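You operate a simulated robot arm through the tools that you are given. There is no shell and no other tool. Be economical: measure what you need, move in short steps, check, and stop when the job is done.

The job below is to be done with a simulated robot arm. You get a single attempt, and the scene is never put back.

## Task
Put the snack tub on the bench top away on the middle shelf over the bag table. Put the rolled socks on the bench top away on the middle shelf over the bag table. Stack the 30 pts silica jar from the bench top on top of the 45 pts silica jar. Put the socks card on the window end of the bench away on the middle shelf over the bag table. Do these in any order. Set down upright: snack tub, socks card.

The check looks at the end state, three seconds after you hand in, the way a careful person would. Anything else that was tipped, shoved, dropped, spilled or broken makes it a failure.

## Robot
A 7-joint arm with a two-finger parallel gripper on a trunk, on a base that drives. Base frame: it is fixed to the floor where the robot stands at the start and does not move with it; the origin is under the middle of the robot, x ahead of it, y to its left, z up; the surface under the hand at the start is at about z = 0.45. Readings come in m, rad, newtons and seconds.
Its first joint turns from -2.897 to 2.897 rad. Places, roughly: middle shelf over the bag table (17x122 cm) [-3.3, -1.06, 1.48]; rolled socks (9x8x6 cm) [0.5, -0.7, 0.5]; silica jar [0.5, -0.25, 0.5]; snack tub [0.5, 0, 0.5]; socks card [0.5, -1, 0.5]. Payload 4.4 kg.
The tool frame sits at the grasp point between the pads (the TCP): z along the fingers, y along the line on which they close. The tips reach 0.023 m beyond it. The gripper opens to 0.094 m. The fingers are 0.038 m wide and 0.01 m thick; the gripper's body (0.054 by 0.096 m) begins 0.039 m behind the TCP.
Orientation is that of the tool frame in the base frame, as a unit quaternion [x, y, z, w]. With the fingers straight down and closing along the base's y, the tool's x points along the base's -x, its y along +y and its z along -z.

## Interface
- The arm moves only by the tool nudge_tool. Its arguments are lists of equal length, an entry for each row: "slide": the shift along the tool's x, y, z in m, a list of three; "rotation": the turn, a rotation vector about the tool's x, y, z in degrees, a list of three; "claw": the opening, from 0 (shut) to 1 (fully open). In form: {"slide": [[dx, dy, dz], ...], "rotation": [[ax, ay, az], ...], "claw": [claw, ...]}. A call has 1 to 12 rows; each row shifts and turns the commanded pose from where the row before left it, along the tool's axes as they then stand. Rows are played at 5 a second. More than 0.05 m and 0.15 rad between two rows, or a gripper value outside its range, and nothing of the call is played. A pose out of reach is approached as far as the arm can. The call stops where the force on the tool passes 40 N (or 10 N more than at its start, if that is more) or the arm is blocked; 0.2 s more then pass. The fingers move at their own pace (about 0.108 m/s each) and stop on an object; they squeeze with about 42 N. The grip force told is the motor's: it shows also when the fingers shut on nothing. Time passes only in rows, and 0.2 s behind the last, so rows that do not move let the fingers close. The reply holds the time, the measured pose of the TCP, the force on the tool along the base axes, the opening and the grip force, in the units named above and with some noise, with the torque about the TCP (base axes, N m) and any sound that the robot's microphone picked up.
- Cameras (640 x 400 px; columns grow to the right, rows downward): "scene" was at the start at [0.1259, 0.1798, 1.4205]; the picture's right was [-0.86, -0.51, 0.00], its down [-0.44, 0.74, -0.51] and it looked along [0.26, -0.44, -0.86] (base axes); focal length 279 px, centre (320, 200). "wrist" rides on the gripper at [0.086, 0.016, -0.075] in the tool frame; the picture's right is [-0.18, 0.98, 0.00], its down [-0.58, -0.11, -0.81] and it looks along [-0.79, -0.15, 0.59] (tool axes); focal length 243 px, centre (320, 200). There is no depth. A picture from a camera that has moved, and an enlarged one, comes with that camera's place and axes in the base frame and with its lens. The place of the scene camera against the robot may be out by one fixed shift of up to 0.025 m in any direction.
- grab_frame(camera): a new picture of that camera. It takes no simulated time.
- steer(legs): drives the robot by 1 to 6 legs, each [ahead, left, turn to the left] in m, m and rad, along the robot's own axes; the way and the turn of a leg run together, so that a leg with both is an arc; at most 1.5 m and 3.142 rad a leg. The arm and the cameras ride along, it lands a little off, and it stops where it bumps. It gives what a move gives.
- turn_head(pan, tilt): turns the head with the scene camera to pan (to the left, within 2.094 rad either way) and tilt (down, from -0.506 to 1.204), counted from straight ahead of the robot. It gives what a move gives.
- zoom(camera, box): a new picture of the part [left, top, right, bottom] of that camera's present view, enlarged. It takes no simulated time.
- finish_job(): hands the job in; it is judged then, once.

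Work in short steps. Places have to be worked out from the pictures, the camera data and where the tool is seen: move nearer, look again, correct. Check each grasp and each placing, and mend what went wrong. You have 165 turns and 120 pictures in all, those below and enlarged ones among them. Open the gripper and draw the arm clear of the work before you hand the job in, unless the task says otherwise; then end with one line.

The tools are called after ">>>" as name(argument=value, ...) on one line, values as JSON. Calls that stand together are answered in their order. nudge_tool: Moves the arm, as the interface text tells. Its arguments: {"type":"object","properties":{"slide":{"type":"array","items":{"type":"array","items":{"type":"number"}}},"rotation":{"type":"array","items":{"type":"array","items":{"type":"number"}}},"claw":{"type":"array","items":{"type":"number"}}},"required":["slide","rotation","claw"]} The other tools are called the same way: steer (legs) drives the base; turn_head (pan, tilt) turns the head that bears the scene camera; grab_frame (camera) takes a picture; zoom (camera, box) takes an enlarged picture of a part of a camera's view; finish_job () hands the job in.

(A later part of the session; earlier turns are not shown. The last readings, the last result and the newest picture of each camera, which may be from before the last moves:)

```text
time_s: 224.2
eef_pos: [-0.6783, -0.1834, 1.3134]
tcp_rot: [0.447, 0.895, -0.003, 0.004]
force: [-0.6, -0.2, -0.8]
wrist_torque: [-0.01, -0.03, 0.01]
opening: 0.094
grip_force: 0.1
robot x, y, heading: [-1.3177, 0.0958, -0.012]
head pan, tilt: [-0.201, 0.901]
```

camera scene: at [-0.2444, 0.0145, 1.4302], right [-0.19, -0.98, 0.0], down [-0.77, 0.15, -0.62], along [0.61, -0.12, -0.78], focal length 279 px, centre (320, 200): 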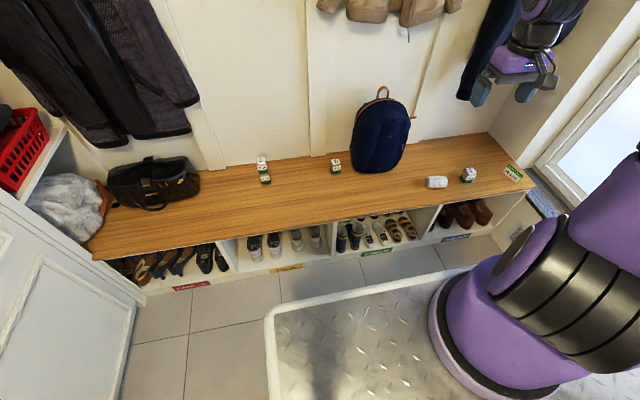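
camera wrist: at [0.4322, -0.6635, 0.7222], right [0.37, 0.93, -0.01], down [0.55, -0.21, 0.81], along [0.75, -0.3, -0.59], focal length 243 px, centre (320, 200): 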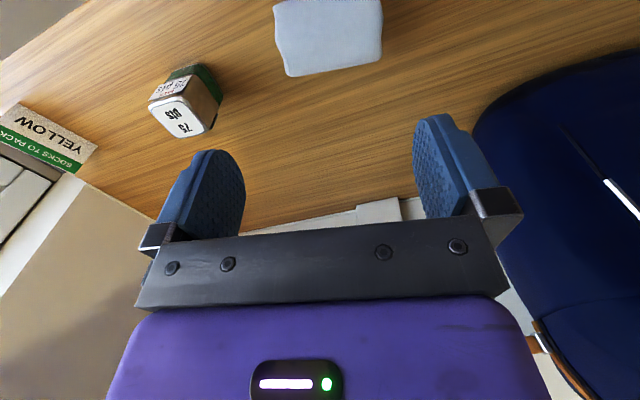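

Now do the loop: raise/retract, then swing right (clockwise) 68° at height while co-rotating the tool.

>>> nudge_tool(slide=[[0.025, 0, -0.035], [0.025, 0, -0.035], [0.025, 0, -0.035], [0, 0, -0.03]], rotation=[[0, 0, 0], [0, 0, 0], [0, 0, 0], [0, 0, 0]], claw=[1, 1, 1, 1])

>>> nudge_tool(slide=[[-0.0161, -0.042, 0], [-0.0161, -0.042, 0], [-0.0161, -0.042, 0], [-0.0161, -0.042, 0], [-0.0161, -0.042, 0], [-0.0161, -0.042, 0], [-0.0161, -0.042, 0], [-0.0161, -0.042, 0], [-0.0161, -0.042, 0], [-0.0161, -0.042, 0], [-0.0161, -0.042, 0], [-0.0161, -0.042, 0]], rotation=[[0, 0, 5.7], [0, 0, 5.7], [0, 0, 5.7], [0, 0, 5.7], [0, 0, 5.7], [0, 0, 5.7], [0, 0, 5.7], [0, 0, 5.7], [0, 0, 5.7], [0, 0, 5.7], [0, 0, 5.7], [0, 0, 5.7]], claw=[1, 1, 1, 1, 1, 1, 1, 1, 1, 1, 1, 1])

>>> turn_head(pan=-0.9, tilt=0.4)

>>> grab_frame(camera="scene")

```text
time_s: 225.2
eef_pos: [-0.7234, -0.1232, 1.4501]
tcp_rot: [0.446, 0.895, -0.004, 0.004]
force: [1.0, -0.8, -0.1]
wrist_torque: [0.02, -0.02, 0.0]
opening: 0.0938
grip_force: 0.1
robot x, y, heading: [-1.3145, 0.0936, -0.01]
head pan, tilt: [-0.201, 0.901]
```

```text
time_s: 227.8
eef_pos: [-1.1807, -0.3489, 1.4486]
tcp_rot: [0.872, 0.489, -0.001, 0.005]
force: [1.0, -0.3, -0.2]
wrist_torque: [0.03, 0.05, -0.02]
opening: 0.0939
grip_force: 0.0
robot x, y, heading: [-1.3165, 0.0947, -0.01]
head pan, tilt: [-0.201, 0.901]
```

```text
time_s: 228.9
eef_pos: [-1.1809, -0.3496, 1.4472]
tcp_rot: [0.872, 0.49, 0.0, 0.005]
force: [0.0, 0.5, -0.4]
wrist_torque: [0.01, -0.05, 0.03]
opening: 0.0939
grip_force: 0.0
robot x, y, heading: [-1.3165, 0.0966, -0.011]
head pan, tilt: [-0.901, 0.4]
```

```text
29 pictures are left
camera scene: at [-1.1655, 0.2599, 1.4733], right [-0.79, -0.61, 0.0], down [-0.24, 0.31, -0.92], along [0.57, -0.73, -0.39], focal length 279 px, centre (320, 200)
```

scene: 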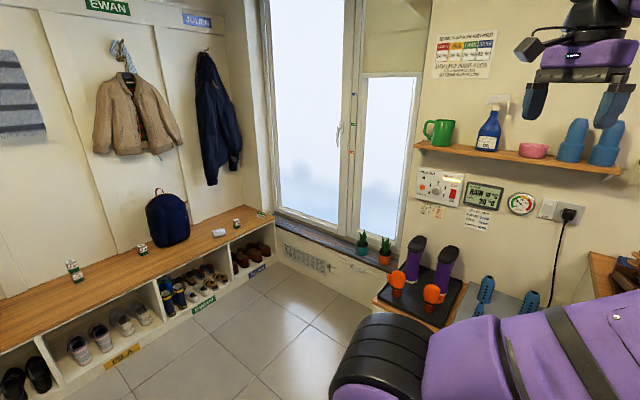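

The shoulder carried that swing alone. Better trick: with the arm stretched straight, a tool roll about the arm axis splits between joints 3 and 5, so the elbow swings when I retract. Swing back to the front first and stretch forward.

>>> nudge_tool(slide=[[0.019, 0.0408, 0.011], [0.019, 0.0408, 0.011], [0.019, 0.0408, 0.011], [0.019, 0.0408, 0.011], [0.019, 0.0408, 0.011], [0.019, 0.0408, 0.011], [0.019, 0.0408, 0.011], [0.019, 0.0408, 0.011], [0.019, 0.0408, 0.011], [0.019, 0.0408, 0.011], [0.019, 0.0408, 0.011], [0.019, 0.0408, 0.011]], rotation=[[0, 0, -5.7], [0, 0, -5.7], [0, 0, -5.7], [0, 0, -5.7], [0, 0, -5.7], [0, 0, -5.7], [0, 0, -5.7], [0, 0, -5.7], [0, 0, -5.7], [0, 0, -5.7], [0, 0, -5.7], [0, 0, -5.7]], claw=[1, 1, 1, 1, 1, 1, 1, 1, 1, 1, 1, 1])

>>> nudge_tool(slide=[[0.019, 0.0408, 0.011], [0.019, 0.0408, 0.011], [0.019, 0.0408, 0.011], [0.019, 0.0408, 0.011], [0.019, 0.0408, 0.011]], rotation=[[0, 0, -5.7], [0, 0, -5.7], [0, 0, -5.7], [0, 0, -5.7], [0, 0, -5.7]], claw=[1, 1, 1, 1, 1])

>>> nudge_tool(slide=[[-0.041, 0.0183, 0], [-0.041, 0.0183, 0], [-0.041, 0.0183, 0], [-0.041, 0.0183, 0], [-0.041, 0.0183, 0], [-0.041, 0.0183, 0], [-0.041, 0.0183, 0], [-0.041, 0.0183, 0], [-0.041, 0.0183, 0], [-0.041, 0.0183, 0]], rotation=[[0, 0, 0], [0, 0, 0], [0, 0, 0], [0, 0, 0], [0, 0, 0], [0, 0, 0], [0, 0, 0], [0, 0, 0], [0, 0, 0], [0, 0, 0]], claw=[1, 1, 1, 1, 1, 1, 1, 1, 1, 1])

>>> turn_head(pan=-0.5, tilt=0.2)

>>> grab_frame(camera="scene")

```text
time_s: 231.5
eef_pos: [-0.7201, -0.1374, 1.3175]
tcp_rot: [0.447, 0.895, -0.002, 0.004]
force: [-0.4, -0.8, 0.1]
wrist_torque: [0.04, -0.05, 0.01]
opening: 0.094
grip_force: 0.1
robot x, y, heading: [-1.3136, 0.0954, -0.01]
head pan, tilt: [-0.901, 0.4]
```

```text
time_s: 232.7
eef_pos: [-0.6559, 0.0786, 1.2614]
tcp_rot: [0.213, 0.977, -0.004, 0.003]
force: [-0.3, -0.7, -0.4]
wrist_torque: [0.02, -0.05, 0.0]
opening: 0.0941
grip_force: 0.1
robot x, y, heading: [-1.3171, 0.0969, -0.013]
head pan, tilt: [-0.901, 0.4]
```

```text
time_s: 234.9
eef_pos: [-0.2824, 0.0729, 1.2611]
tcp_rot: [0.212, 0.977, -0.005, 0.003]
force: [0.8, 0.3, -0.3]
wrist_torque: [0.04, 0.03, -0.01]
opening: 0.094
grip_force: 0.2
out of reach, approached as far as the arm can: row 9, 10
robot x, y, heading: [-1.3162, 0.0953, -0.006]
head pan, tilt: [-0.901, 0.4]
```

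```text
time_s: 235.7
eef_pos: [-0.2814, 0.0724, 1.2618]
tcp_rot: [0.213, 0.977, -0.004, 0.004]
force: [-0.2, -0.2, 0.6]
wrist_torque: [0.01, 0.04, 0.0]
opening: 0.0937
grip_force: 0.1
robot x, y, heading: [-1.3132, 0.0978, -0.007]
head pan, tilt: [-0.499, 0.201]
```

```text
28 pictures are left
camera scene: at [-1.1409, 0.2875, 1.4918], right [-0.49, -0.87, 0.0], down [-0.17, 0.1, -0.98], along [0.86, -0.48, -0.2], focal length 279 px, centre (320, 200)
```

scene: 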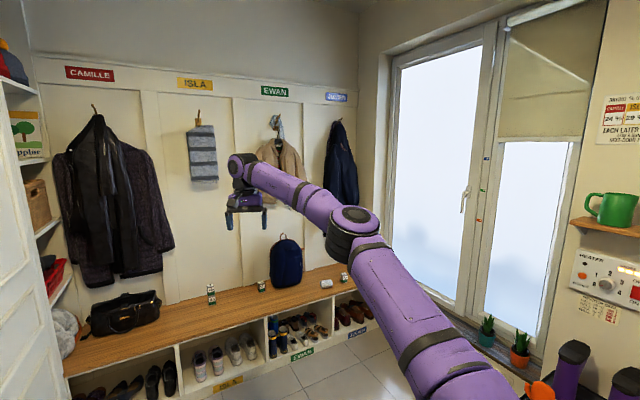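

The arm is nearly straight. Roll the tool -84° about the forward axis (it will point to the right), then retract 0.35 m and look.

>>> nudge_tool(slide=[[0, 0, 0], [0, 0, 0], [0, 0, 0], [0, 0, 0], [0, 0, 0], [0, 0, 0], [0, 0, 0], [0, 0, 0], [0, 0, 0], [0, 0, 0]], rotation=[[7.64, -3.49, 0], [7.64, -3.49, 0], [7.64, -3.49, 0], [7.64, -3.49, 0], [7.64, -3.49, 0], [7.64, -3.49, 0], [7.64, -3.49, 0], [7.64, -3.49, 0], [7.64, -3.49, 0], [7.64, -3.49, 0]], claw=[1, 1, 1, 1, 1, 1, 1, 1, 1, 1])

>>> grab_frame(camera="scene")

```text
time_s: 237.9
eef_pos: [-0.3572, -0.0548, 1.2546]
tcp_rot: [0.157, 0.724, -0.656, 0.148]
force: [-0.5, 0.6, -0.5]
wrist_torque: [0.02, 0.0, 0.01]
opening: 0.0939
grip_force: 0.2
out of reach, approached as far as the arm can: row 1, 2, 3, 4, 5, 6, 7, 8, 9, 10
robot x, y, heading: [-1.3182, 0.0952, -0.014]
head pan, tilt: [-0.499, 0.201]
```

```text
27 pictures are left
camera scene: at [-1.141, 0.2879, 1.4919], right [-0.49, -0.87, 0.0], down [-0.17, 0.1, -0.98], along [0.86, -0.48, -0.2], focal length 279 px, centre (320, 200)
```

scene: 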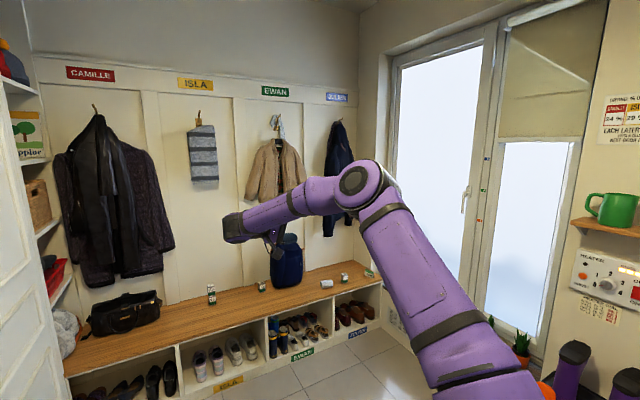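

The elbow did come up. Retract 0.23 m, then yaw the tool from right to forward.

>>> nudge_tool(slide=[[0.038, -0.0176, 0], [0.038, -0.0176, 0], [0.038, -0.0176, 0], [0.038, -0.0176, 0], [0.038, -0.0176, 0], [0.038, -0.0176, 0]], rotation=[[0, 0, 0], [0, 0, 0], [0, 0, 0], [0, 0, 0], [0, 0, 0], [0, 0, 0]], claw=[1, 1, 1, 1, 1, 1])

>>> nudge_tool(slide=[[0, 0, 0], [0, 0, 0], [0, 0, 0], [0, 0, 0], [0, 0, 0], [0, 0, 0], [0, 0, 0], [0, 0, 0], [0, 0, 0], [0, 0, 0]], rotation=[[-3.53, -7.59, -0.81], [-3.53, -7.59, -0.81], [-3.53, -7.59, -0.81], [-3.53, -7.59, -0.81], [-3.53, -7.59, -0.81], [-3.53, -7.59, -0.81], [-3.53, -7.59, -0.81], [-3.53, -7.59, -0.81], [-3.53, -7.59, -0.81], [-3.53, -7.59, -0.81]], claw=[1, 1, 1, 1, 1, 1, 1, 1, 1, 1])

>>> grab_frame(camera="scene")

```text
time_s: 239.3
eef_pos: [-0.6072, -0.0552, 1.2529]
tcp_rot: [0.158, 0.723, -0.657, 0.145]
force: [-0.8, 0.0, 0.0]
wrist_torque: [-0.02, -0.01, -0.03]
opening: 0.0942
grip_force: 0.0
robot x, y, heading: [-1.3187, 0.0966, -0.01]
head pan, tilt: [-0.499, 0.201]
```

```text
time_s: 241.5
eef_pos: [-0.6047, -0.0547, 1.2552]
tcp_rot: [-0.368, 0.644, -0.389, 0.547]
force: [1.1, 1.1, 1.4]
wrist_torque: [0.0, 0.01, -0.05]
opening: 0.0939
grip_force: 0.1
out of reach, approached as far as the arm can: row 9
robot x, y, heading: [-1.3152, 0.0949, -0.005]
head pan, tilt: [-0.499, 0.201]
```

```text
26 pictures are left
camera scene: at [-1.1409, 0.2884, 1.4918], right [-0.49, -0.87, 0.0], down [-0.17, 0.1, -0.98], along [0.86, -0.48, -0.2], focal length 279 px, centre (320, 200)
```

scene: 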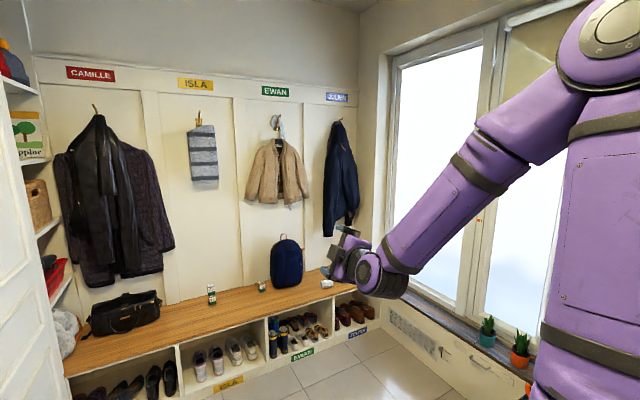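

Now pitch the tool down and yaw it back to straight ahead, then view.

>>> nudge_tool(slide=[[0, 0, 0], [0, 0, 0], [0, 0, 0], [0, 0, 0], [0, 0, 0], [0, 0, 0], [0, 0, 0], [0, 0, 0], [0, 0, 0], [0, 0, 0]], rotation=[[-7.56, 3.59, -0.82], [-7.56, 3.59, -0.82], [-7.56, 3.59, -0.82], [-7.56, 3.59, -0.82], [-7.56, 3.59, -0.82], [-7.56, 3.59, -0.82], [-7.56, 3.59, -0.82], [-7.56, 3.59, -0.82], [-7.56, 3.59, -0.82], [-7.56, 3.59, -0.82]], claw=[1, 1, 1, 1, 1, 1, 1, 1, 1, 1])

>>> nudge_tool(slide=[[0, 0, 0], [0, 0, 0], [0, 0, 0], [0, 0, 0], [0, 0, 0], [0, 0, 0], [0, 0, 0], [0, 0, 0]], rotation=[[0, 0, 8], [0, 0, 8], [0, 0, 8], [0, 0, 8], [0, 0, 8], [0, 0, 8], [0, 0, 8], [0, 0, 8]], claw=[1, 1, 1, 1, 1, 1, 1, 1])

>>> turn_head(pan=-0.2, tilt=0.9)

>>> grab_frame(camera="scene")

```text
time_s: 243.7
eef_pos: [-0.6067, -0.055, 1.2553]
tcp_rot: [-0.532, 0.845, -0.042, -0.024]
force: [-0.8, -0.1, 0.1]
wrist_torque: [-0.02, -0.01, -0.01]
opening: 0.0939
grip_force: 0.1
robot x, y, heading: [-1.3128, 0.0953, -0.007]
head pan, tilt: [-0.499, 0.201]
```

```text
time_s: 245.5
eef_pos: [-0.6048, -0.0544, 1.2557]
tcp_rot: [-0.001, 0.999, -0.049, 0.002]
force: [-0.3, -0.6, 0.0]
wrist_torque: [-0.01, -0.02, -0.01]
opening: 0.0937
grip_force: 0.1
robot x, y, heading: [-1.316, 0.0928, -0.008]
head pan, tilt: [-0.499, 0.201]
```

```text
time_s: 246.6
eef_pos: [-0.6036, -0.0555, 1.2559]
tcp_rot: [-0.003, 0.999, -0.049, 0.001]
force: [-0.4, 0.4, 0.1]
wrist_torque: [-0.04, 0.01, -0.03]
opening: 0.0941
grip_force: 0.0
robot x, y, heading: [-1.312, 0.0973, -0.009]
head pan, tilt: [-0.201, 0.901]
```

```text
25 pictures are left
camera scene: at [-1.1485, 0.3172, 1.4304], right [-0.21, -0.98, 0.0], down [-0.77, 0.16, -0.62], along [0.61, -0.13, -0.78], focal length 279 px, centre (320, 200)
```

scene: 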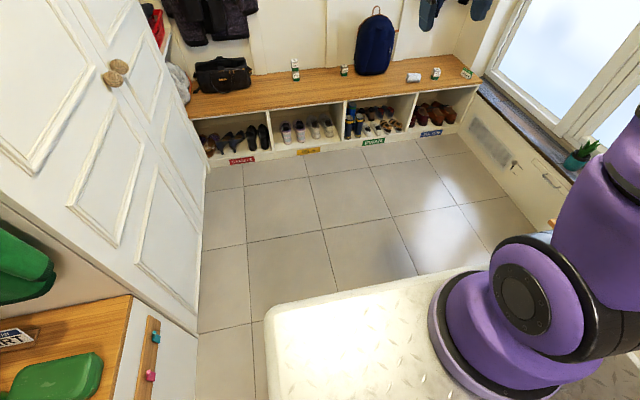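

The shoulder looks as at the start again. Fix the small residual roll and test the descent here on open floor.

>>> nudge_tool(slide=[[0, 0, 0], [0, 0, 0.047], [0, 0, 0.047], [0, 0, 0.047], [0, 0, 0.047], [0, 0, 0.047], [0, 0, 0.047], [0, 0, 0.047], [0, 0, 0.047], [0, 0, 0.047], [0, 0, 0.047], [0, 0, 0.047]], rotation=[[-5.6, 0, 0], [0, 0, 0], [0, 0, 0], [0, 0, 0], [0, 0, 0], [0, 0, 0], [0, 0, 0], [0, 0, 0], [0, 0, 0], [0, 0, 0], [0, 0, 0], [0, 0, 0]], claw=[1, 1, 1, 1, 1, 1, 1, 1, 1, 1, 1, 1])

>>> nudge_tool(slide=[[0, 0, 0.045], [0, 0, 0.045], [0, 0, 0.045], [0, 0, 0.045], [0, 0, 0]], rotation=[[0, 0, 0], [0, 0, 0], [0, 0, 0], [0, 0, 0], [0, 0, 0]], claw=[1, 1, 1, 1, 1])

```text
time_s: 249.2
eef_pos: [-0.6019, -0.0561, 0.7401]
tcp_rot: [-0.003, 1.0, 0.0, 0.003]
force: [-0.2, 0.5, 0.4]
wrist_torque: [-0.03, -0.05, 0.03]
opening: 0.094
grip_force: 0.1
robot x, y, heading: [-1.3179, 0.0971, -0.006]
head pan, tilt: [-0.201, 0.901]
```

```text
time_s: 250.4
eef_pos: [-0.6048, -0.0538, 0.5593]
tcp_rot: [-0.003, 1.0, 0.001, 0.001]
force: [0.0, 0.3, -1.0]
wrist_torque: [0.01, -0.01, 0.01]
opening: 0.0939
grip_force: 0.1
robot x, y, heading: [-1.3157, 0.096, -0.008]
head pan, tilt: [-0.201, 0.901]
```

The arm is back in its good posture (reached z 0.56 freely). Raise to 0.72 and drive to the socks with heading ≈-11°.

>>> nudge_tool(slide=[[0, 0, -0.04], [0, 0, -0.04], [0, 0, -0.04], [0, 0, -0.04]], rotation=[[0, 0, 0], [0, 0, 0], [0, 0, 0], [0, 0, 0]], claw=[1, 1, 1, 1])

>>> steer(legs=[[0.98, 0, 0], [0, -0.48, 0], [0.11, 0, -0.183]])

>>> grab_frame(camera="wrist")

```text
time_s: 251.4
eef_pos: [-0.6035, -0.0562, 0.719]
tcp_rot: [-0.004, 1.0, 0.0, 0.001]
force: [-0.6, 0.2, -0.6]
wrist_torque: [0.01, 0.01, -0.04]
opening: 0.0941
grip_force: 0.0
robot x, y, heading: [-1.3185, 0.0973, -0.007]
head pan, tilt: [-0.201, 0.901]
```

```text
time_s: 259.7
eef_pos: [0.4371, -0.6814, 0.7187]
tcp_rot: [0.084, 0.996, 0.0, 0.002]
force: [0.3, 0.4, -0.6]
wrist_torque: [0.0, 0.0, 0.03]
opening: 0.094
grip_force: 0.0
robot x, y, heading: [-0.2434, -0.4056, -0.181]
head pan, tilt: [-0.201, 0.901]
```

```text
24 pictures are left
camera wrist: at [0.3536, -0.651, 0.7933], right [0.34, 0.94, 0.0], down [0.55, -0.2, 0.81], along [0.76, -0.28, -0.59], focal length 243 px, centre (320, 200)
```

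wrist: 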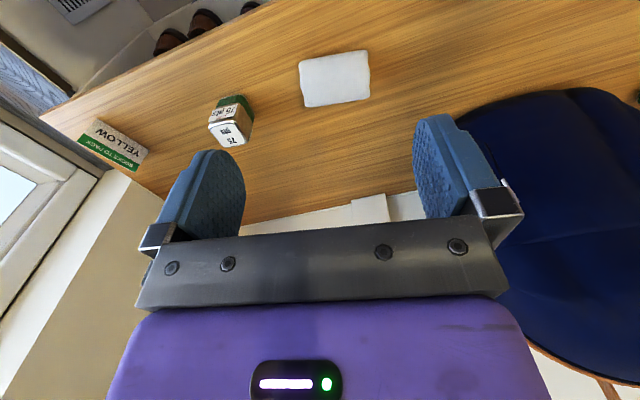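

Socks at (0.508,-0.687). Move over and descend to 0.56.

>>> nudge_tool(slide=[[-0.036, 0.0033, 0], [-0.036, 0.0033, 0], [0, 0, 0.045], [0, 0, 0.045], [0, 0, 0.045], [0, 0, 0.02], [0, 0, 0]], rotation=[[0, 0, 1.5], [0, 0, 0], [0, 0, 0], [0, 0, 0], [0, 0, 0], [0, 0, 0], [0, 0, 0]], claw=[1, 1, 1, 1, 1, 1, 1])

>>> grab_frame(camera="wrist")

```text
time_s: 261.3
eef_pos: [0.5091, -0.6869, 0.5645]
tcp_rot: [0.097, 0.995, 0.0, 0.001]
force: [0.0, -0.3, -0.4]
wrist_torque: [-0.02, -0.01, 0.0]
opening: 0.0939
grip_force: 0.0
robot x, y, heading: [-0.2387, -0.409, -0.179]
head pan, tilt: [-0.201, 0.901]
```

```text
23 pictures are left
camera wrist: at [0.4271, -0.6543, 0.6375], right [0.37, 0.93, 0.0], down [0.55, -0.22, 0.81], along [0.75, -0.3, -0.59], focal length 243 px, centre (320, 200)
```

wrist: 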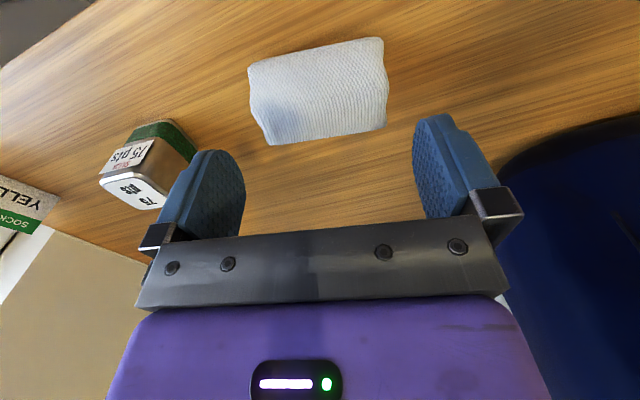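

Well centred (length ≈0.083). Descend to z≈0.487 and close.

>>> nudge_tool(slide=[[0, 0, 0.03], [0, 0, 0.03], [0, 0, 0.017], [0, 0, 0], [0, 0, 0], [0, 0, 0]], rotation=[[0, 0, 0], [0, 0, 0], [0, 0, 0], [0, 0, 0], [0, 0, 0], [0, 0, 0]], claw=[1, 1, 1, 0, 0, 0])

>>> grab_frame(camera="wrist")

```text
time_s: 262.7
eef_pos: [0.5113, -0.6863, 0.4888]
tcp_rot: [0.095, 0.995, 0.0, 0.002]
force: [-1.6, -3.1, 5.0]
wrist_torque: [-0.11, 0.02, 0.0]
opening: 0.0844
grip_force: 42.2
robot x, y, heading: [-0.2386, -0.4079, -0.179]
head pan, tilt: [-0.201, 0.901]
```

```text
22 pictures are left
camera wrist: at [0.4285, -0.6547, 0.5623], right [0.37, 0.93, 0.0], down [0.55, -0.22, 0.81], along [0.75, -0.3, -0.59], focal length 243 px, centre (320, 200)
```

wrist: 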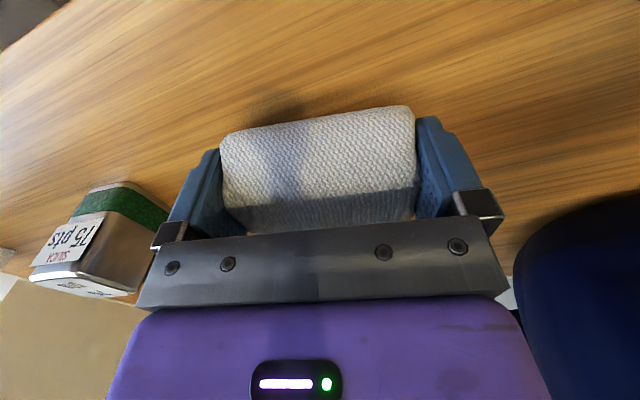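

Gripped end-to-end. To keep the roll flat on the shelf, I'll reopen, tilt the hand 36° around the roll, and regrip here.

>>> nudge_tool(slide=[[0, 0, 0], [0, 0, -0.006], [0, 0, 0], [0, 0, 0], [0, 0, 0], [0, 0, 0], [0, 0, 0], [0, 0, 0]], rotation=[[0, 0, 0], [0, 0, 0], [0, -7.2, 0], [0, -7.2, 0], [0, -7.2, 0], [0, -7.2, 0], [0, -7.2, 0], [0, 0, 0]], claw=[1, 1, 1, 1, 1, 1, 1, 1])

>>> nudge_tool(slide=[[0, 0, 0], [0, 0, 0], [0, 0, 0]], rotation=[[0, 0, 0], [0, 0, 0], [0, 0, 0]], claw=[0, 0, 0])

>>> grab_frame(camera="wrist")

```text
time_s: 264.5
eef_pos: [0.5091, -0.6869, 0.493]
tcp_rot: [0.091, 0.946, -0.03, 0.31]
force: [0.1, 0.4, -0.7]
wrist_torque: [0.0, 0.04, 0.02]
opening: 0.094
grip_force: 0.1
robot x, y, heading: [-0.2369, -0.4073, -0.18]
head pan, tilt: [-0.201, 0.901]
```

```text
time_s: 265.3
eef_pos: [0.5075, -0.6884, 0.4942]
tcp_rot: [0.092, 0.946, -0.031, 0.31]
force: [0.2, 0.3, 0.2]
wrist_torque: [0.02, 0.01, -0.02]
opening: 0.0839
grip_force: 41.8
robot x, y, heading: [-0.2402, -0.4071, -0.183]
head pan, tilt: [-0.201, 0.901]
```

```text
21 pictures are left
camera wrist: at [0.4009, -0.65, 0.5021], right [0.33, 0.94, 0.11], down [-0.03, -0.11, 0.99], along [0.94, -0.34, -0.01], focal length 243 px, centre (320, 200)
```

wrist: 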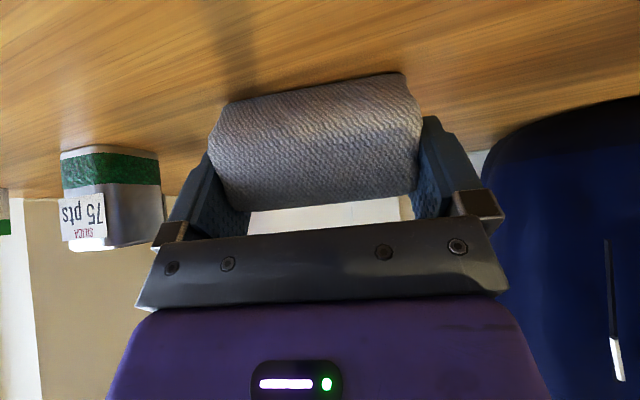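

Regripped flat. Lift, back away from the bench, and drive toward the shelf.

>>> nudge_tool(slide=[[-0.0265, 0, -0.0364], [-0.0265, 0, -0.0364], [-0.0265, 0, -0.0364], [-0.0265, 0, -0.0364], [-0.0265, 0, -0.0364]], rotation=[[0, 0, 0], [0, 0, 0], [0, 0, 0], [0, 0, 0], [0, 0, 0]], claw=[0, 0, 0, 0, 0])

>>> steer(legs=[[-0.35, 0, 0], [0, 0.4, 0.18], [-1.2, 0, 0], [-1.05, 0, 0]])

```text
time_s: 266.5
eef_pos: [0.5059, -0.6872, 0.7202]
tcp_rot: [0.092, 0.946, -0.029, 0.308]
force: [0.6, 0.6, -1.3]
wrist_torque: [-0.02, -0.03, -0.01]
opening: 0.084
grip_force: 42.6
robot x, y, heading: [-0.2417, -0.4086, -0.182]
head pan, tilt: [-0.201, 0.901]
```

```text
time_s: 281.7
eef_pos: [-2.0384, -0.0696, 0.7194]
tcp_rot: [-0.002, 0.95, 0.002, 0.311]
force: [-0.2, -0.3, -0.6]
wrist_torque: [0.01, -0.03, 0.04]
opening: 0.0842
grip_force: 42.1
robot x, y, heading: [-2.8268, 0.0571, 0.015]
head pan, tilt: [-0.201, 0.901]
```

Raise the socks to z≈1.545 here in open space.

>>> nudge_tool(slide=[[-0.0285, 0, -0.0392], [-0.0285, 0, -0.0392], [-0.0285, 0, -0.0392], [-0.0285, 0, -0.0392], [-0.0285, 0, -0.0392], [-0.0285, 0, -0.0392], [-0.0285, 0, -0.0392], [-0.0285, 0, -0.0392], [-0.0285, 0, -0.0392]], rotation=[[0, 0, 0], [0, 0, 0], [0, 0, 0], [0, 0, 0], [0, 0, 0], [0, 0, 0], [0, 0, 0], [0, 0, 0], [0, 0, 0]], claw=[0, 0, 0, 0, 0, 0, 0, 0, 0])

>>> nudge_tool(slide=[[-0.0285, 0, -0.0392], [-0.0285, 0, -0.0392], [-0.0285, 0, -0.0392], [-0.0285, 0, -0.0392], [-0.0285, 0, -0.0392], [-0.0285, 0, -0.0392], [-0.0285, 0, -0.0392], [-0.0285, 0, -0.0392]], rotation=[[0, 0, 0], [0, 0, 0], [0, 0, 0], [0, 0, 0], [0, 0, 0], [0, 0, 0], [0, 0, 0], [0, 0, 0]], claw=[0, 0, 0, 0, 0, 0, 0, 0])

>>> steer(legs=[[0, 0, -1.586]])

>>> turn_head(pan=0.1, tilt=0.05)

>>> grab_frame(camera="scene")

```text
time_s: 283.7
eef_pos: [-2.0387, -0.0707, 1.1551]
tcp_rot: [-0.002, 0.951, 0.002, 0.31]
force: [0.6, 0.8, -1.1]
wrist_torque: [-0.02, 0.02, -0.01]
opening: 0.0841
grip_force: 42.3
robot x, y, heading: [-2.8238, 0.0581, 0.011]
head pan, tilt: [-0.201, 0.901]
```

```text
time_s: 285.5
eef_pos: [-2.0404, -0.0704, 1.5452]
tcp_rot: [-0.002, 0.951, 0.0, 0.311]
force: [0.6, -0.3, -0.5]
wrist_torque: [0.01, 0.0, -0.01]
opening: 0.0841
grip_force: 41.9
robot x, y, heading: [-2.8247, 0.055, 0.013]
head pan, tilt: [-0.201, 0.901]
```

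```text
time_s: 289.8
eef_pos: [-2.9744, -0.722, 1.5443]
tcp_rot: [0.68, 0.665, -0.221, 0.218]
force: [-0.6, 0.4, -1.1]
wrist_torque: [0.03, -0.01, 0.01]
opening: 0.0838
grip_force: 41.7
robot x, y, heading: [-2.826, 0.0579, -1.582]
head pan, tilt: [-0.201, 0.901]
```

```text
time_s: 291.0
eef_pos: [-2.9745, -0.7214, 1.545]
tcp_rot: [0.68, 0.664, -0.223, 0.217]
force: [-1.3, 0.3, 0.8]
wrist_torque: [0.02, 0.02, -0.01]
opening: 0.0837
grip_force: 42.2
robot x, y, heading: [-2.8262, 0.0596, -1.582]
head pan, tilt: [0.099, 0.051]
```

```text
20 pictures are left
camera scene: at [-2.5918, -0.1334, 1.5057], right [-1.0, -0.09, 0.0], down [0.0, 0.05, -1.0], along [0.09, -0.99, -0.05], focal length 279 px, centre (320, 200)
```

scene: 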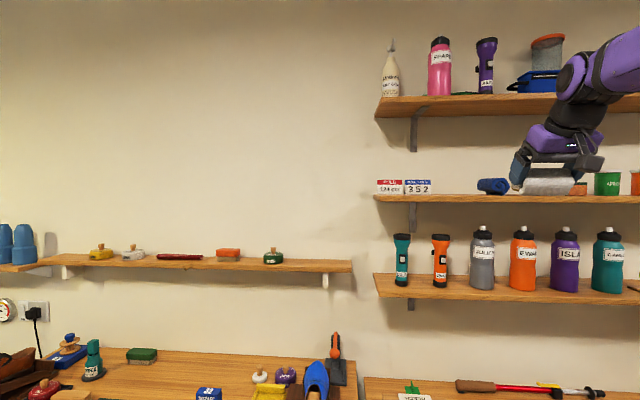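

No limits this time. Look with the wrist camera at the gap.

>>> grab_frame(camera="wrist")

```text
19 pictures are left
camera wrist: at [-2.9549, -0.6085, 1.5528], right [0.98, -0.17, 0.11], down [-0.11, 0.01, 0.99], along [-0.17, -0.99, -0.01], focal length 243 px, centre (320, 200)
```

wrist: 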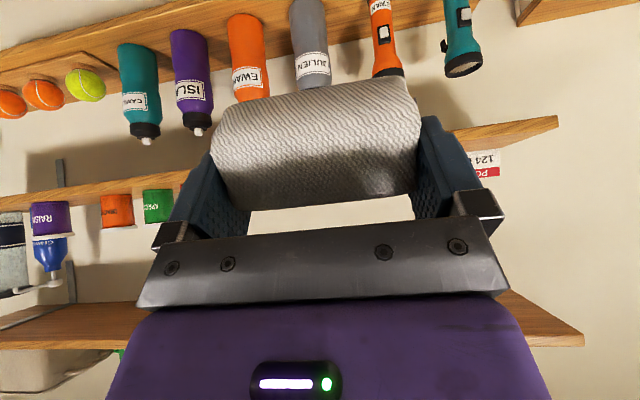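

Solving the parallax between my shelf views gives the free gap between BIKE LOCK and the blue roll as x∈[-3.017,-2.886], centre -2.952. Shift +0.023 m in x and drive 0.2 m closer.

>>> nudge_tool(slide=[[0, 0.023, 0]], rotation=[[0, 0, 0]], claw=[0])

>>> steer(legs=[[0.2, 0, 0.011]])

>>> grab_frame(camera="wrist")

>>> grab_frame(camera="scene")

```text
time_s: 291.4
eef_pos: [-2.9526, -0.7217, 1.5435]
tcp_rot: [0.68, 0.664, -0.223, 0.217]
force: [0.0, -0.4, 0.4]
wrist_torque: [-0.02, -0.01, 0.03]
opening: 0.0841
grip_force: 41.8
robot x, y, heading: [-2.8245, 0.0568, -1.578]
head pan, tilt: [0.099, 0.051]
```

```text
time_s: 292.9
eef_pos: [-2.9456, -0.9178, 1.5438]
tcp_rot: [0.676, 0.668, -0.221, 0.219]
force: [0.1, 0.5, -0.9]
wrist_torque: [-0.01, 0.04, -0.03]
opening: 0.0841
grip_force: 42.0
robot x, y, heading: [-2.8252, -0.1378, -1.574]
head pan, tilt: [0.099, 0.051]
```

```text
18 pictures are left
camera wrist: at [-2.927, -0.8053, 1.5526], right [0.98, -0.16, 0.11], down [-0.11, 0.01, 0.99], along [-0.16, -0.99, -0.01], focal length 243 px, centre (320, 200)
```

wrist: 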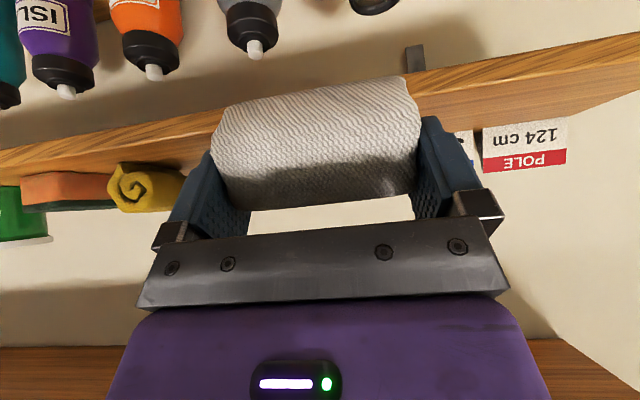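

```text
17 pictures are left
camera scene: at [-2.5912, -0.3261, 1.5057], right [-1.0, -0.1, 0.0], down [0.0, 0.05, -1.0], along [0.1, -0.99, -0.05], focal length 279 px, centre (320, 200)
```

scene: 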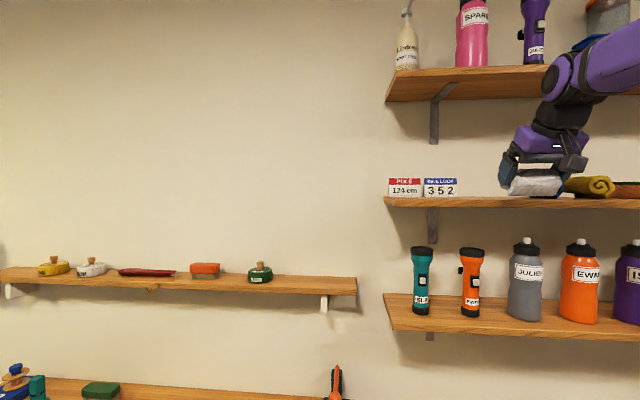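

Wrist view gives BIKE LOCK edge ≈-2.88, consistent. Move forward 0.10 m with the arm (x −3 mm).

>>> nudge_tool(slide=[[-0.0275, -0.001, 0.02], [-0.0275, -0.001, 0.02], [-0.0275, -0.001, 0.02], [0, 0, 0]], rotation=[[0, 0, 0], [0, 0, 0], [0, 0, 0], [0, 0, 0]], claw=[0, 0, 0, 0])

>>> zoom(camera="scene", box=[380, 20, 640, 220])

>>> grab_frame(camera="wrist")

```text
time_s: 293.9
eef_pos: [-2.9495, -1.0212, 1.5447]
tcp_rot: [0.677, 0.668, -0.221, 0.218]
force: [0.1, -0.3, -0.5]
wrist_torque: [0.01, 0.04, 0.0]
opening: 0.084
grip_force: 42.5
robot x, y, heading: [-2.8249, -0.1366, -1.575]
head pan, tilt: [0.099, 0.051]
```

```text
2.00 times, centred on (510, 120) of scene
camera zoom: at [-2.5913, -0.3263, 1.5057], right [-1.0, -0.1, 0.0], down [0.0, 0.05, -1.0], along [0.1, -0.99, -0.05], focal length 558 px, centre (-60, 360)
```

zoom: 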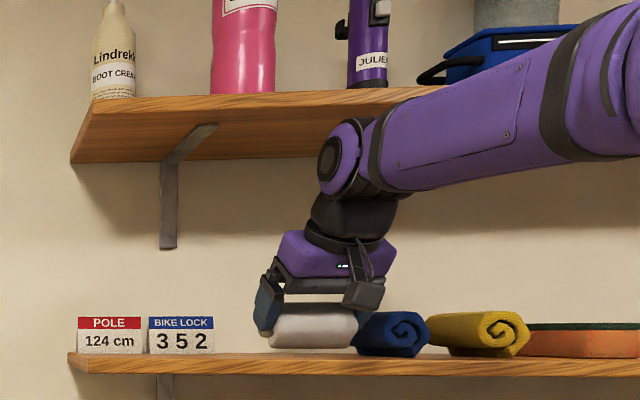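

```text
15 pictures are left
camera wrist: at [-2.9308, -0.908, 1.5526], right [0.98, -0.16, 0.11], down [-0.11, 0.01, 0.99], along [-0.16, -0.99, -0.01], focal length 243 px, centre (320, 200)
```

wrist: 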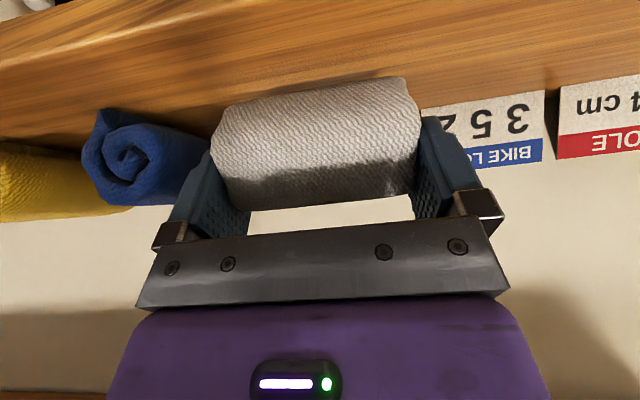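

Front edge ≈-0.966 (seen in the wrist view), so the roll (y -0.99…-1.05) sits fully on the shelf, clear of neighbours. Lower to contact.

>>> nudge_tool(slide=[[0.0029, 0, 0.004], [0.0029, 0, 0.004], [0.0018, 0, 0.0024], [0.0018, 0, 0.0024], [0, 0, 0]], rotation=[[0, 0, 0], [0, 0, 0], [0, 0, 0], [0, 0, 0], [0, 0, 0]], claw=[0, 0, 0, 0, 0])

```text
time_s: 295.2
eef_pos: [-2.9494, -1.0208, 1.5332]
tcp_rot: [0.676, 0.666, -0.226, 0.222]
force: [0.7, -0.4, 3.7]
wrist_torque: [0.01, -0.06, 0.02]
opening: 0.084
grip_force: 41.7
robot x, y, heading: [-2.827, -0.138, -1.575]
head pan, tilt: [0.099, 0.051]
stopped in row 5: the force on the tool passed its limit at 41 N (the readings are from after the stop); the commanded pose is now the measured one
```

Contact reached. Open just a little (to ~0.089) and retract along the tool axis.

>>> nudge_tool(slide=[[0, 0, 0], [0, 0, 0], [0, 0, 0]], rotation=[[0, 0, 0], [0, 0, 0], [0, 0, 0]], claw=[0.95, 0.95, 0.95])

>>> nudge_tool(slide=[[0, 0, -0.02], [0, 0, -0.035], [0, 0, -0.04], [0, 0, -0.04]], rotation=[[0, 0, 0], [0, 0, 0], [0, 0, 0], [0, 0, 0]], claw=[0.95, 0.95, 0.95, 0.95])

>>> steer(legs=[[-0.25, 0, 0]])

>>> grab_frame(camera="scene")

```text
time_s: 296.0
eef_pos: [-2.9505, -1.0201, 1.5336]
tcp_rot: [0.675, 0.667, -0.224, 0.222]
force: [0.4, -0.4, 0.2]
wrist_torque: [-0.01, -0.02, 0.03]
opening: 0.0893
grip_force: 0.0
robot x, y, heading: [-2.8264, -0.1356, -1.567]
head pan, tilt: [0.099, 0.051]
```

```text
time_s: 297.0
eef_pos: [-2.9491, -0.9419, 1.6421]
tcp_rot: [0.676, 0.667, -0.223, 0.22]
force: [-0.4, -0.2, -0.5]
wrist_torque: [0.03, 0.02, -0.02]
opening: 0.0892
grip_force: 0.0
robot x, y, heading: [-2.8277, -0.14, -1.573]
head pan, tilt: [0.099, 0.051]
```

```text
time_s: 298.9
eef_pos: [-2.9473, -0.692, 1.6414]
tcp_rot: [0.675, 0.668, -0.224, 0.221]
force: [-0.1, -1.1, -0.6]
wrist_torque: [0.03, 0.01, 0.0]
opening: 0.089
grip_force: 0.0
robot x, y, heading: [-2.8254, 0.1169, -1.574]
head pan, tilt: [0.099, 0.051]
```

```text
14 pictures are left
camera scene: at [-2.5906, -0.0766, 1.5057], right [-0.99, -0.1, 0.0], down [-0.01, 0.05, -1.0], along [0.1, -0.99, -0.05], focal length 279 px, centre (320, 200)
```

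scene: 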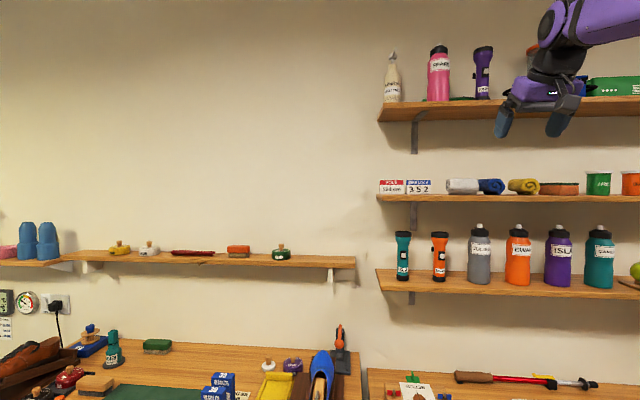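

Socks are placed next to the blue roll. Now for the card: turn back, lower the arm in open space, and drive toward the window end.

>>> steer(legs=[[0, 0, 1.574], [1.3, 0, 0]])

>>> nudge_tool(slide=[[0.0285, 0, 0.0392], [0.0285, 0, 0.0392], [0.0285, 0, 0.0392], [0.0285, 0, 0.0392], [0.0285, 0, 0.0392], [0.0285, 0, 0.0392], [0.0285, 0, 0.0392], [0.0285, 0, 0.0392], [0.0285, 0, 0.0392]], rotation=[[0, 0, 0], [0, 0, 0], [0, 0, 0], [0, 0, 0], [0, 0, 0], [0, 0, 0], [0, 0, 0], [0, 0, 0], [0, 0, 0]], claw=[1, 1, 1, 1, 1, 1, 1, 1, 1])

>>> nudge_tool(slide=[[0.0285, 0, 0.0392], [0.0285, 0, 0.0392], [0.0285, 0, 0.0392], [0.0285, 0, 0.0392], [0.0285, 0, 0.0392], [0.0285, 0, 0.0392], [0.0285, 0, 0.0392], [0.0285, 0, 0.0392], [0.0285, 0, 0.0392]], rotation=[[0, 0, 0], [0, 0, 0], [0, 0, 0], [0, 0, 0], [0, 0, 0], [0, 0, 0], [0, 0, 0], [0, 0, 0], [0, 0, 0]], claw=[1, 1, 1, 1, 1, 1, 1, 1, 1])

```text
time_s: 309.2
eef_pos: [-0.7053, -0.0308, 1.6421]
tcp_rot: [0.007, 0.949, -0.002, 0.315]
force: [1.0, 0.2, -0.4]
wrist_torque: [0.0, 0.0, 0.0]
opening: 0.0895
grip_force: 0.1
robot x, y, heading: [-1.5055, 0.0903, 0.001]
head pan, tilt: [0.099, 0.051]
```

```text
time_s: 311.2
eef_pos: [-0.6994, -0.0316, 1.2059]
tcp_rot: [0.007, 0.949, -0.003, 0.315]
force: [-1.5, -0.6, 0.3]
wrist_torque: [0.0, -0.03, 0.01]
opening: 0.0942
grip_force: 0.0
robot x, y, heading: [-1.5072, 0.0952, -0.008]
head pan, tilt: [0.099, 0.051]
```

```text
time_s: 313.2
eef_pos: [-0.6942, -0.0299, 0.7695]
tcp_rot: [0.008, 0.949, -0.003, 0.314]
force: [0.3, -1.0, 0.7]
wrist_torque: [-0.02, 0.03, 0.0]
opening: 0.0938
grip_force: 0.1
robot x, y, heading: [-1.5082, 0.0914, -0.007]
head pan, tilt: [0.099, 0.051]
```

Bring the tool to the robot's right-front, yaw +17.5°, and test descent here in open floor.

>>> nudge_tool(slide=[[0.0283, -0.035, -0.0206], [0.0283, -0.035, -0.0206], [0.0283, -0.035, -0.0206], [0.0283, -0.035, -0.0206], [0.0283, -0.035, -0.0206], [0.0283, -0.035, -0.0206], [0.0283, -0.035, -0.0206], [0.0283, -0.035, -0.0206], [0.0283, -0.035, -0.0206], [0, 0, 0], [0, 0, 0], [0, 0, 0]], rotation=[[0, 0, 0], [0, 0, 0], [0, 0, 0], [0, 0, 0], [0, 0, 0], [0, 0, 0], [0, 0, 0], [0, 0, 0], [0, 0, 0], [-3.43, 0, -4.73], [-3.43, 0, -4.73], [-3.43, 0, -4.73]], claw=[1, 1, 1, 1, 1, 1, 1, 1, 1, 1, 1, 1])

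>>> nudge_tool(slide=[[0.0265, 0, 0.0364], [0.0265, 0, 0.0364], [0.0265, 0, 0.0364], [0.0265, 0, 0.0364], [0.0265, 0, 0.0364], [0.0265, 0, 0.0364]], rotation=[[0, 0, 0], [0, 0, 0], [0, 0, 0], [0, 0, 0], [0, 0, 0], [0, 0, 0]], claw=[1, 1, 1, 1, 1, 1])

```text
time_s: 315.8
eef_pos: [-1.0141, -0.3414, 0.7658]
tcp_rot: [-0.139, 0.939, 0.044, 0.311]
force: [-0.1, 0.1, 0.1]
wrist_torque: [-0.01, 0.03, -0.01]
opening: 0.094
grip_force: 0.0
robot x, y, heading: [-1.5078, 0.093, -0.008]
head pan, tilt: [0.099, 0.051]
```

```text
time_s: 317.2
eef_pos: [-1.0109, -0.3435, 0.4966]
tcp_rot: [-0.138, 0.939, 0.043, 0.311]
force: [-0.6, 0.3, 0.4]
wrist_torque: [-0.01, 0.02, -0.02]
opening: 0.094
grip_force: 0.1
robot x, y, heading: [-1.5032, 0.0914, -0.001]
head pan, tilt: [0.099, 0.051]
```

Reach is fine. Raise, shift the arm a bit further right, and drive to the window end (stopping slightly short).

>>> nudge_tool(slide=[[-0.0265, 0, -0.0364], [-0.0265, 0, -0.0364], [-0.0265, 0, -0.0364], [-0.0265, 0, -0.0364], [0.0198, -0.0327, -0.0144], [0.0198, -0.0327, -0.0144], [0.0198, -0.0327, -0.0144]], rotation=[[0, 0, 0], [0, 0, 0], [0, 0, 0], [0, 0, 0], [0, 0, 0], [0, 0, 0], [0, 0, 0]], claw=[1, 1, 1, 1, 1, 1, 1])

>>> steer(legs=[[1.44, 0, 0], [0, -0.55, 0]])

>>> grab_frame(camera="wrist")

```text
time_s: 318.8
eef_pos: [-1.0564, -0.4547, 0.6748]
tcp_rot: [-0.139, 0.939, 0.044, 0.312]
force: [-0.4, -0.1, 0.4]
wrist_torque: [0.0, 0.01, 0.02]
opening: 0.0939
grip_force: 0.0
robot x, y, heading: [-1.5076, 0.0939, -0.006]
head pan, tilt: [0.099, 0.051]
```

```text
time_s: 328.8
eef_pos: [0.38, -1.0175, 0.6743]
tcp_rot: [-0.134, 0.94, 0.042, 0.312]
force: [-0.4, 0.0, 0.1]
wrist_torque: [-0.04, 0.03, 0.04]
opening: 0.0939
grip_force: 0.0
robot x, y, heading: [-0.0636, -0.4688, -0.017]
head pan, tilt: [0.099, 0.051]
```

```text
13 pictures are left
camera wrist: at [0.2668, -1.0338, 0.6829], right [-0.13, 0.99, 0.11], down [0.01, -0.11, 0.99], along [0.99, 0.13, 0.0], focal length 243 px, centre (320, 200)
```

wrist: 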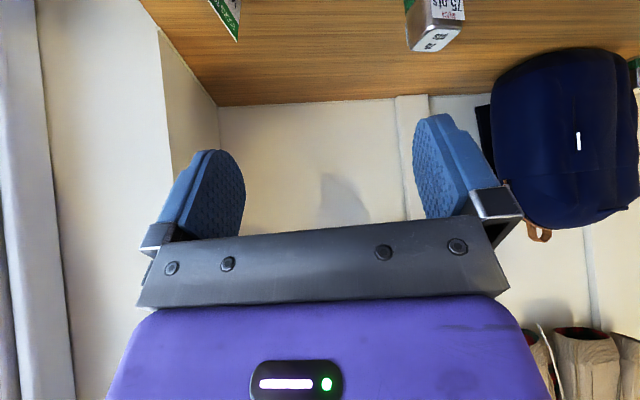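

Card is just out of the top of view; lower 0.1 m for a proper look.

>>> nudge_tool(slide=[[0.0285, 0, 0.0392], [0.0285, 0, 0.0392], [0, 0, 0]], rotation=[[0, 0, 0], [0, 0, 0], [0, 0, 0]], claw=[1, 1, 1])

>>> grab_frame(camera="wrist")

```text
time_s: 329.6
eef_pos: [0.3837, -1.0192, 0.5787]
tcp_rot: [-0.135, 0.94, 0.043, 0.312]
force: [-0.1, -0.1, 0.0]
wrist_torque: [-0.03, -0.04, 0.03]
opening: 0.0939
grip_force: 0.1
robot x, y, heading: [-0.0687, -0.4665, -0.012]
head pan, tilt: [0.099, 0.051]
```

```text
12 pictures are left
camera wrist: at [0.2692, -1.0349, 0.5849], right [-0.13, 0.99, 0.11], down [0.01, -0.11, 0.99], along [0.99, 0.13, 0.0], focal length 243 px, centre (320, 200)
```

wrist: 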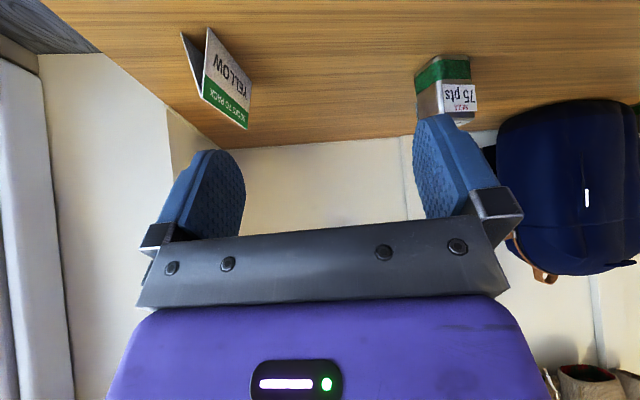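

Card measured: apex line heading 16.5° (tool is at 16°), centre (0.4945,-1.0795), base thickness ≈2.4 cm, height 5 cm. Move to pre-grasp, then advance along the tool axis.

>>> nudge_tool(slide=[[-0.0016, -0.0444, 0.0129], [-0.0016, -0.0443, 0.0129], [0, 0, 0.04], [0, 0, 0.03], [0, 0, 0]], rotation=[[0, 0, 0], [0, 0, 0], [0, 0, 0], [0, 0, 0], [0, 0, 0]], claw=[1, 1, 1, 1, 1])

>>> grab_frame(camera="wrist")

```text
time_s: 330.8
eef_pos: [0.464, -1.0861, 0.5028]
tcp_rot: [-0.134, 0.94, 0.042, 0.312]
force: [-0.4, -0.9, 1.3]
wrist_torque: [0.06, 0.01, -0.01]
opening: 0.094
grip_force: 0.0
robot x, y, heading: [-0.0661, -0.4679, -0.013]
head pan, tilt: [0.099, 0.051]
```

```text
11 pictures are left
camera wrist: at [0.3506, -1.1032, 0.5101], right [-0.13, 0.99, 0.11], down [0.02, -0.1, 0.99], along [0.99, 0.13, 0.0], focal length 243 px, centre (320, 200)
```

wrist: 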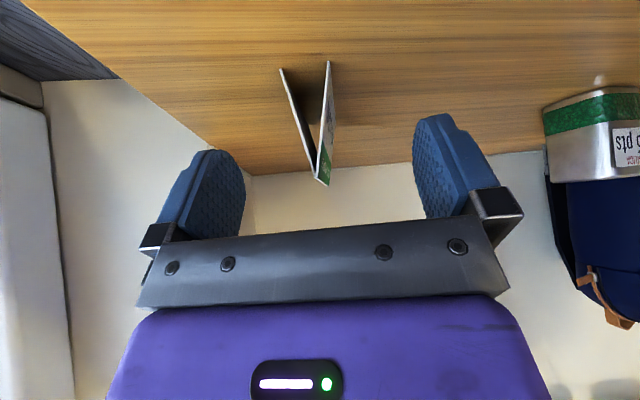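

Perfectly centred. Advance the last 29 mm and close.

>>> nudge_tool(slide=[[0, 0, 0.015], [-0.001, 0, 0.013], [0, 0, 0], [0, 0, 0], [0, 0, 0], [0, 0, 0]], rotation=[[0, 0, 0], [0, 0, 0], [0, 0, 0], [0, 0, 0], [0, 0, 0], [0, 0, 0]], claw=[1, 1, 0.5, 0, 0, 0])

>>> grab_frame(camera="wrist")

```text
time_s: 332.2
eef_pos: [0.4811, -1.0817, 0.4816]
tcp_rot: [-0.135, 0.939, 0.042, 0.312]
force: [0.2, -0.5, -0.4]
wrist_torque: [0.0, -0.02, 0.04]
opening: 0.0133
grip_force: 42.1
robot x, y, heading: [-0.0689, -0.4648, -0.008]
head pan, tilt: [0.099, 0.051]
```

```text
10 pictures are left
camera wrist: at [0.3674, -1.0981, 0.4889], right [-0.13, 0.99, 0.11], down [0.01, -0.1, 0.99], along [0.99, 0.13, 0.0], focal length 243 px, centre (320, 200)
```

wrist: 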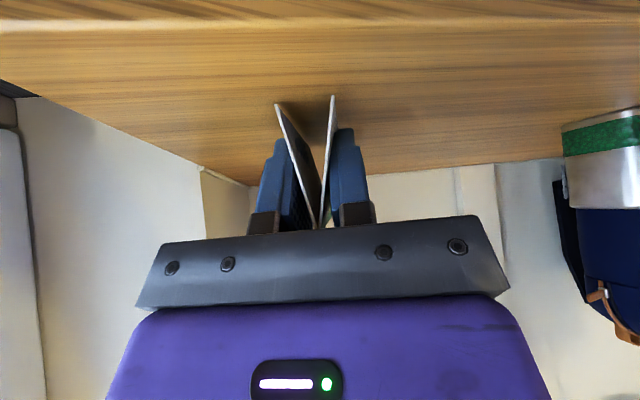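

Card gripped on its sloped sides. Lift gently and check that it doesn't slip.

>>> nudge_tool(slide=[[-0.006, 0, -0.008], [-0.018, 0, -0.024], [-0.024, 0, -0.032], [-0.027, 0, -0.036], [-0.027, 0, -0.036], [-0.027, 0, -0.036], [0, 0, 0]], rotation=[[0, 0, 0], [0, 0, 0], [0, 0, 0], [0, 0, 0], [0, 0, 0], [0, 0, 0], [0, 0, 0]], claw=[0, 0, 0, 0, 0, 0, 0])

>>> grab_frame(camera="wrist")

```text
time_s: 333.8
eef_pos: [0.4797, -1.0808, 0.6971]
tcp_rot: [-0.135, 0.939, 0.044, 0.313]
force: [0.3, 0.2, 0.0]
wrist_torque: [0.02, 0.01, -0.01]
opening: 0.0125
grip_force: 42.2
robot x, y, heading: [-0.0664, -0.4674, -0.017]
head pan, tilt: [0.099, 0.051]
```

```text
9 pictures are left
camera wrist: at [0.3663, -1.0972, 0.7046], right [-0.13, 0.99, 0.11], down [0.02, -0.11, 0.99], along [0.99, 0.13, 0.0], focal length 243 px, centre (320, 200)
```

wrist: 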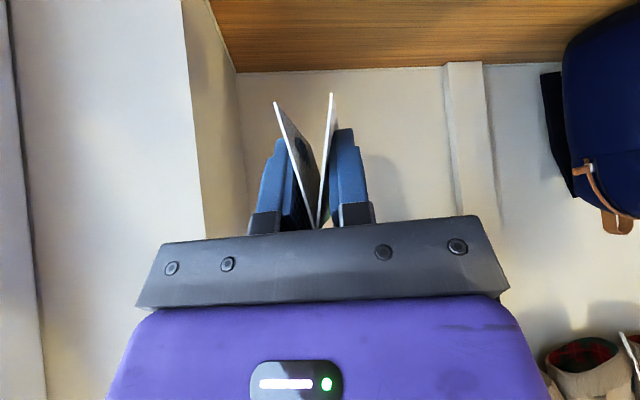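

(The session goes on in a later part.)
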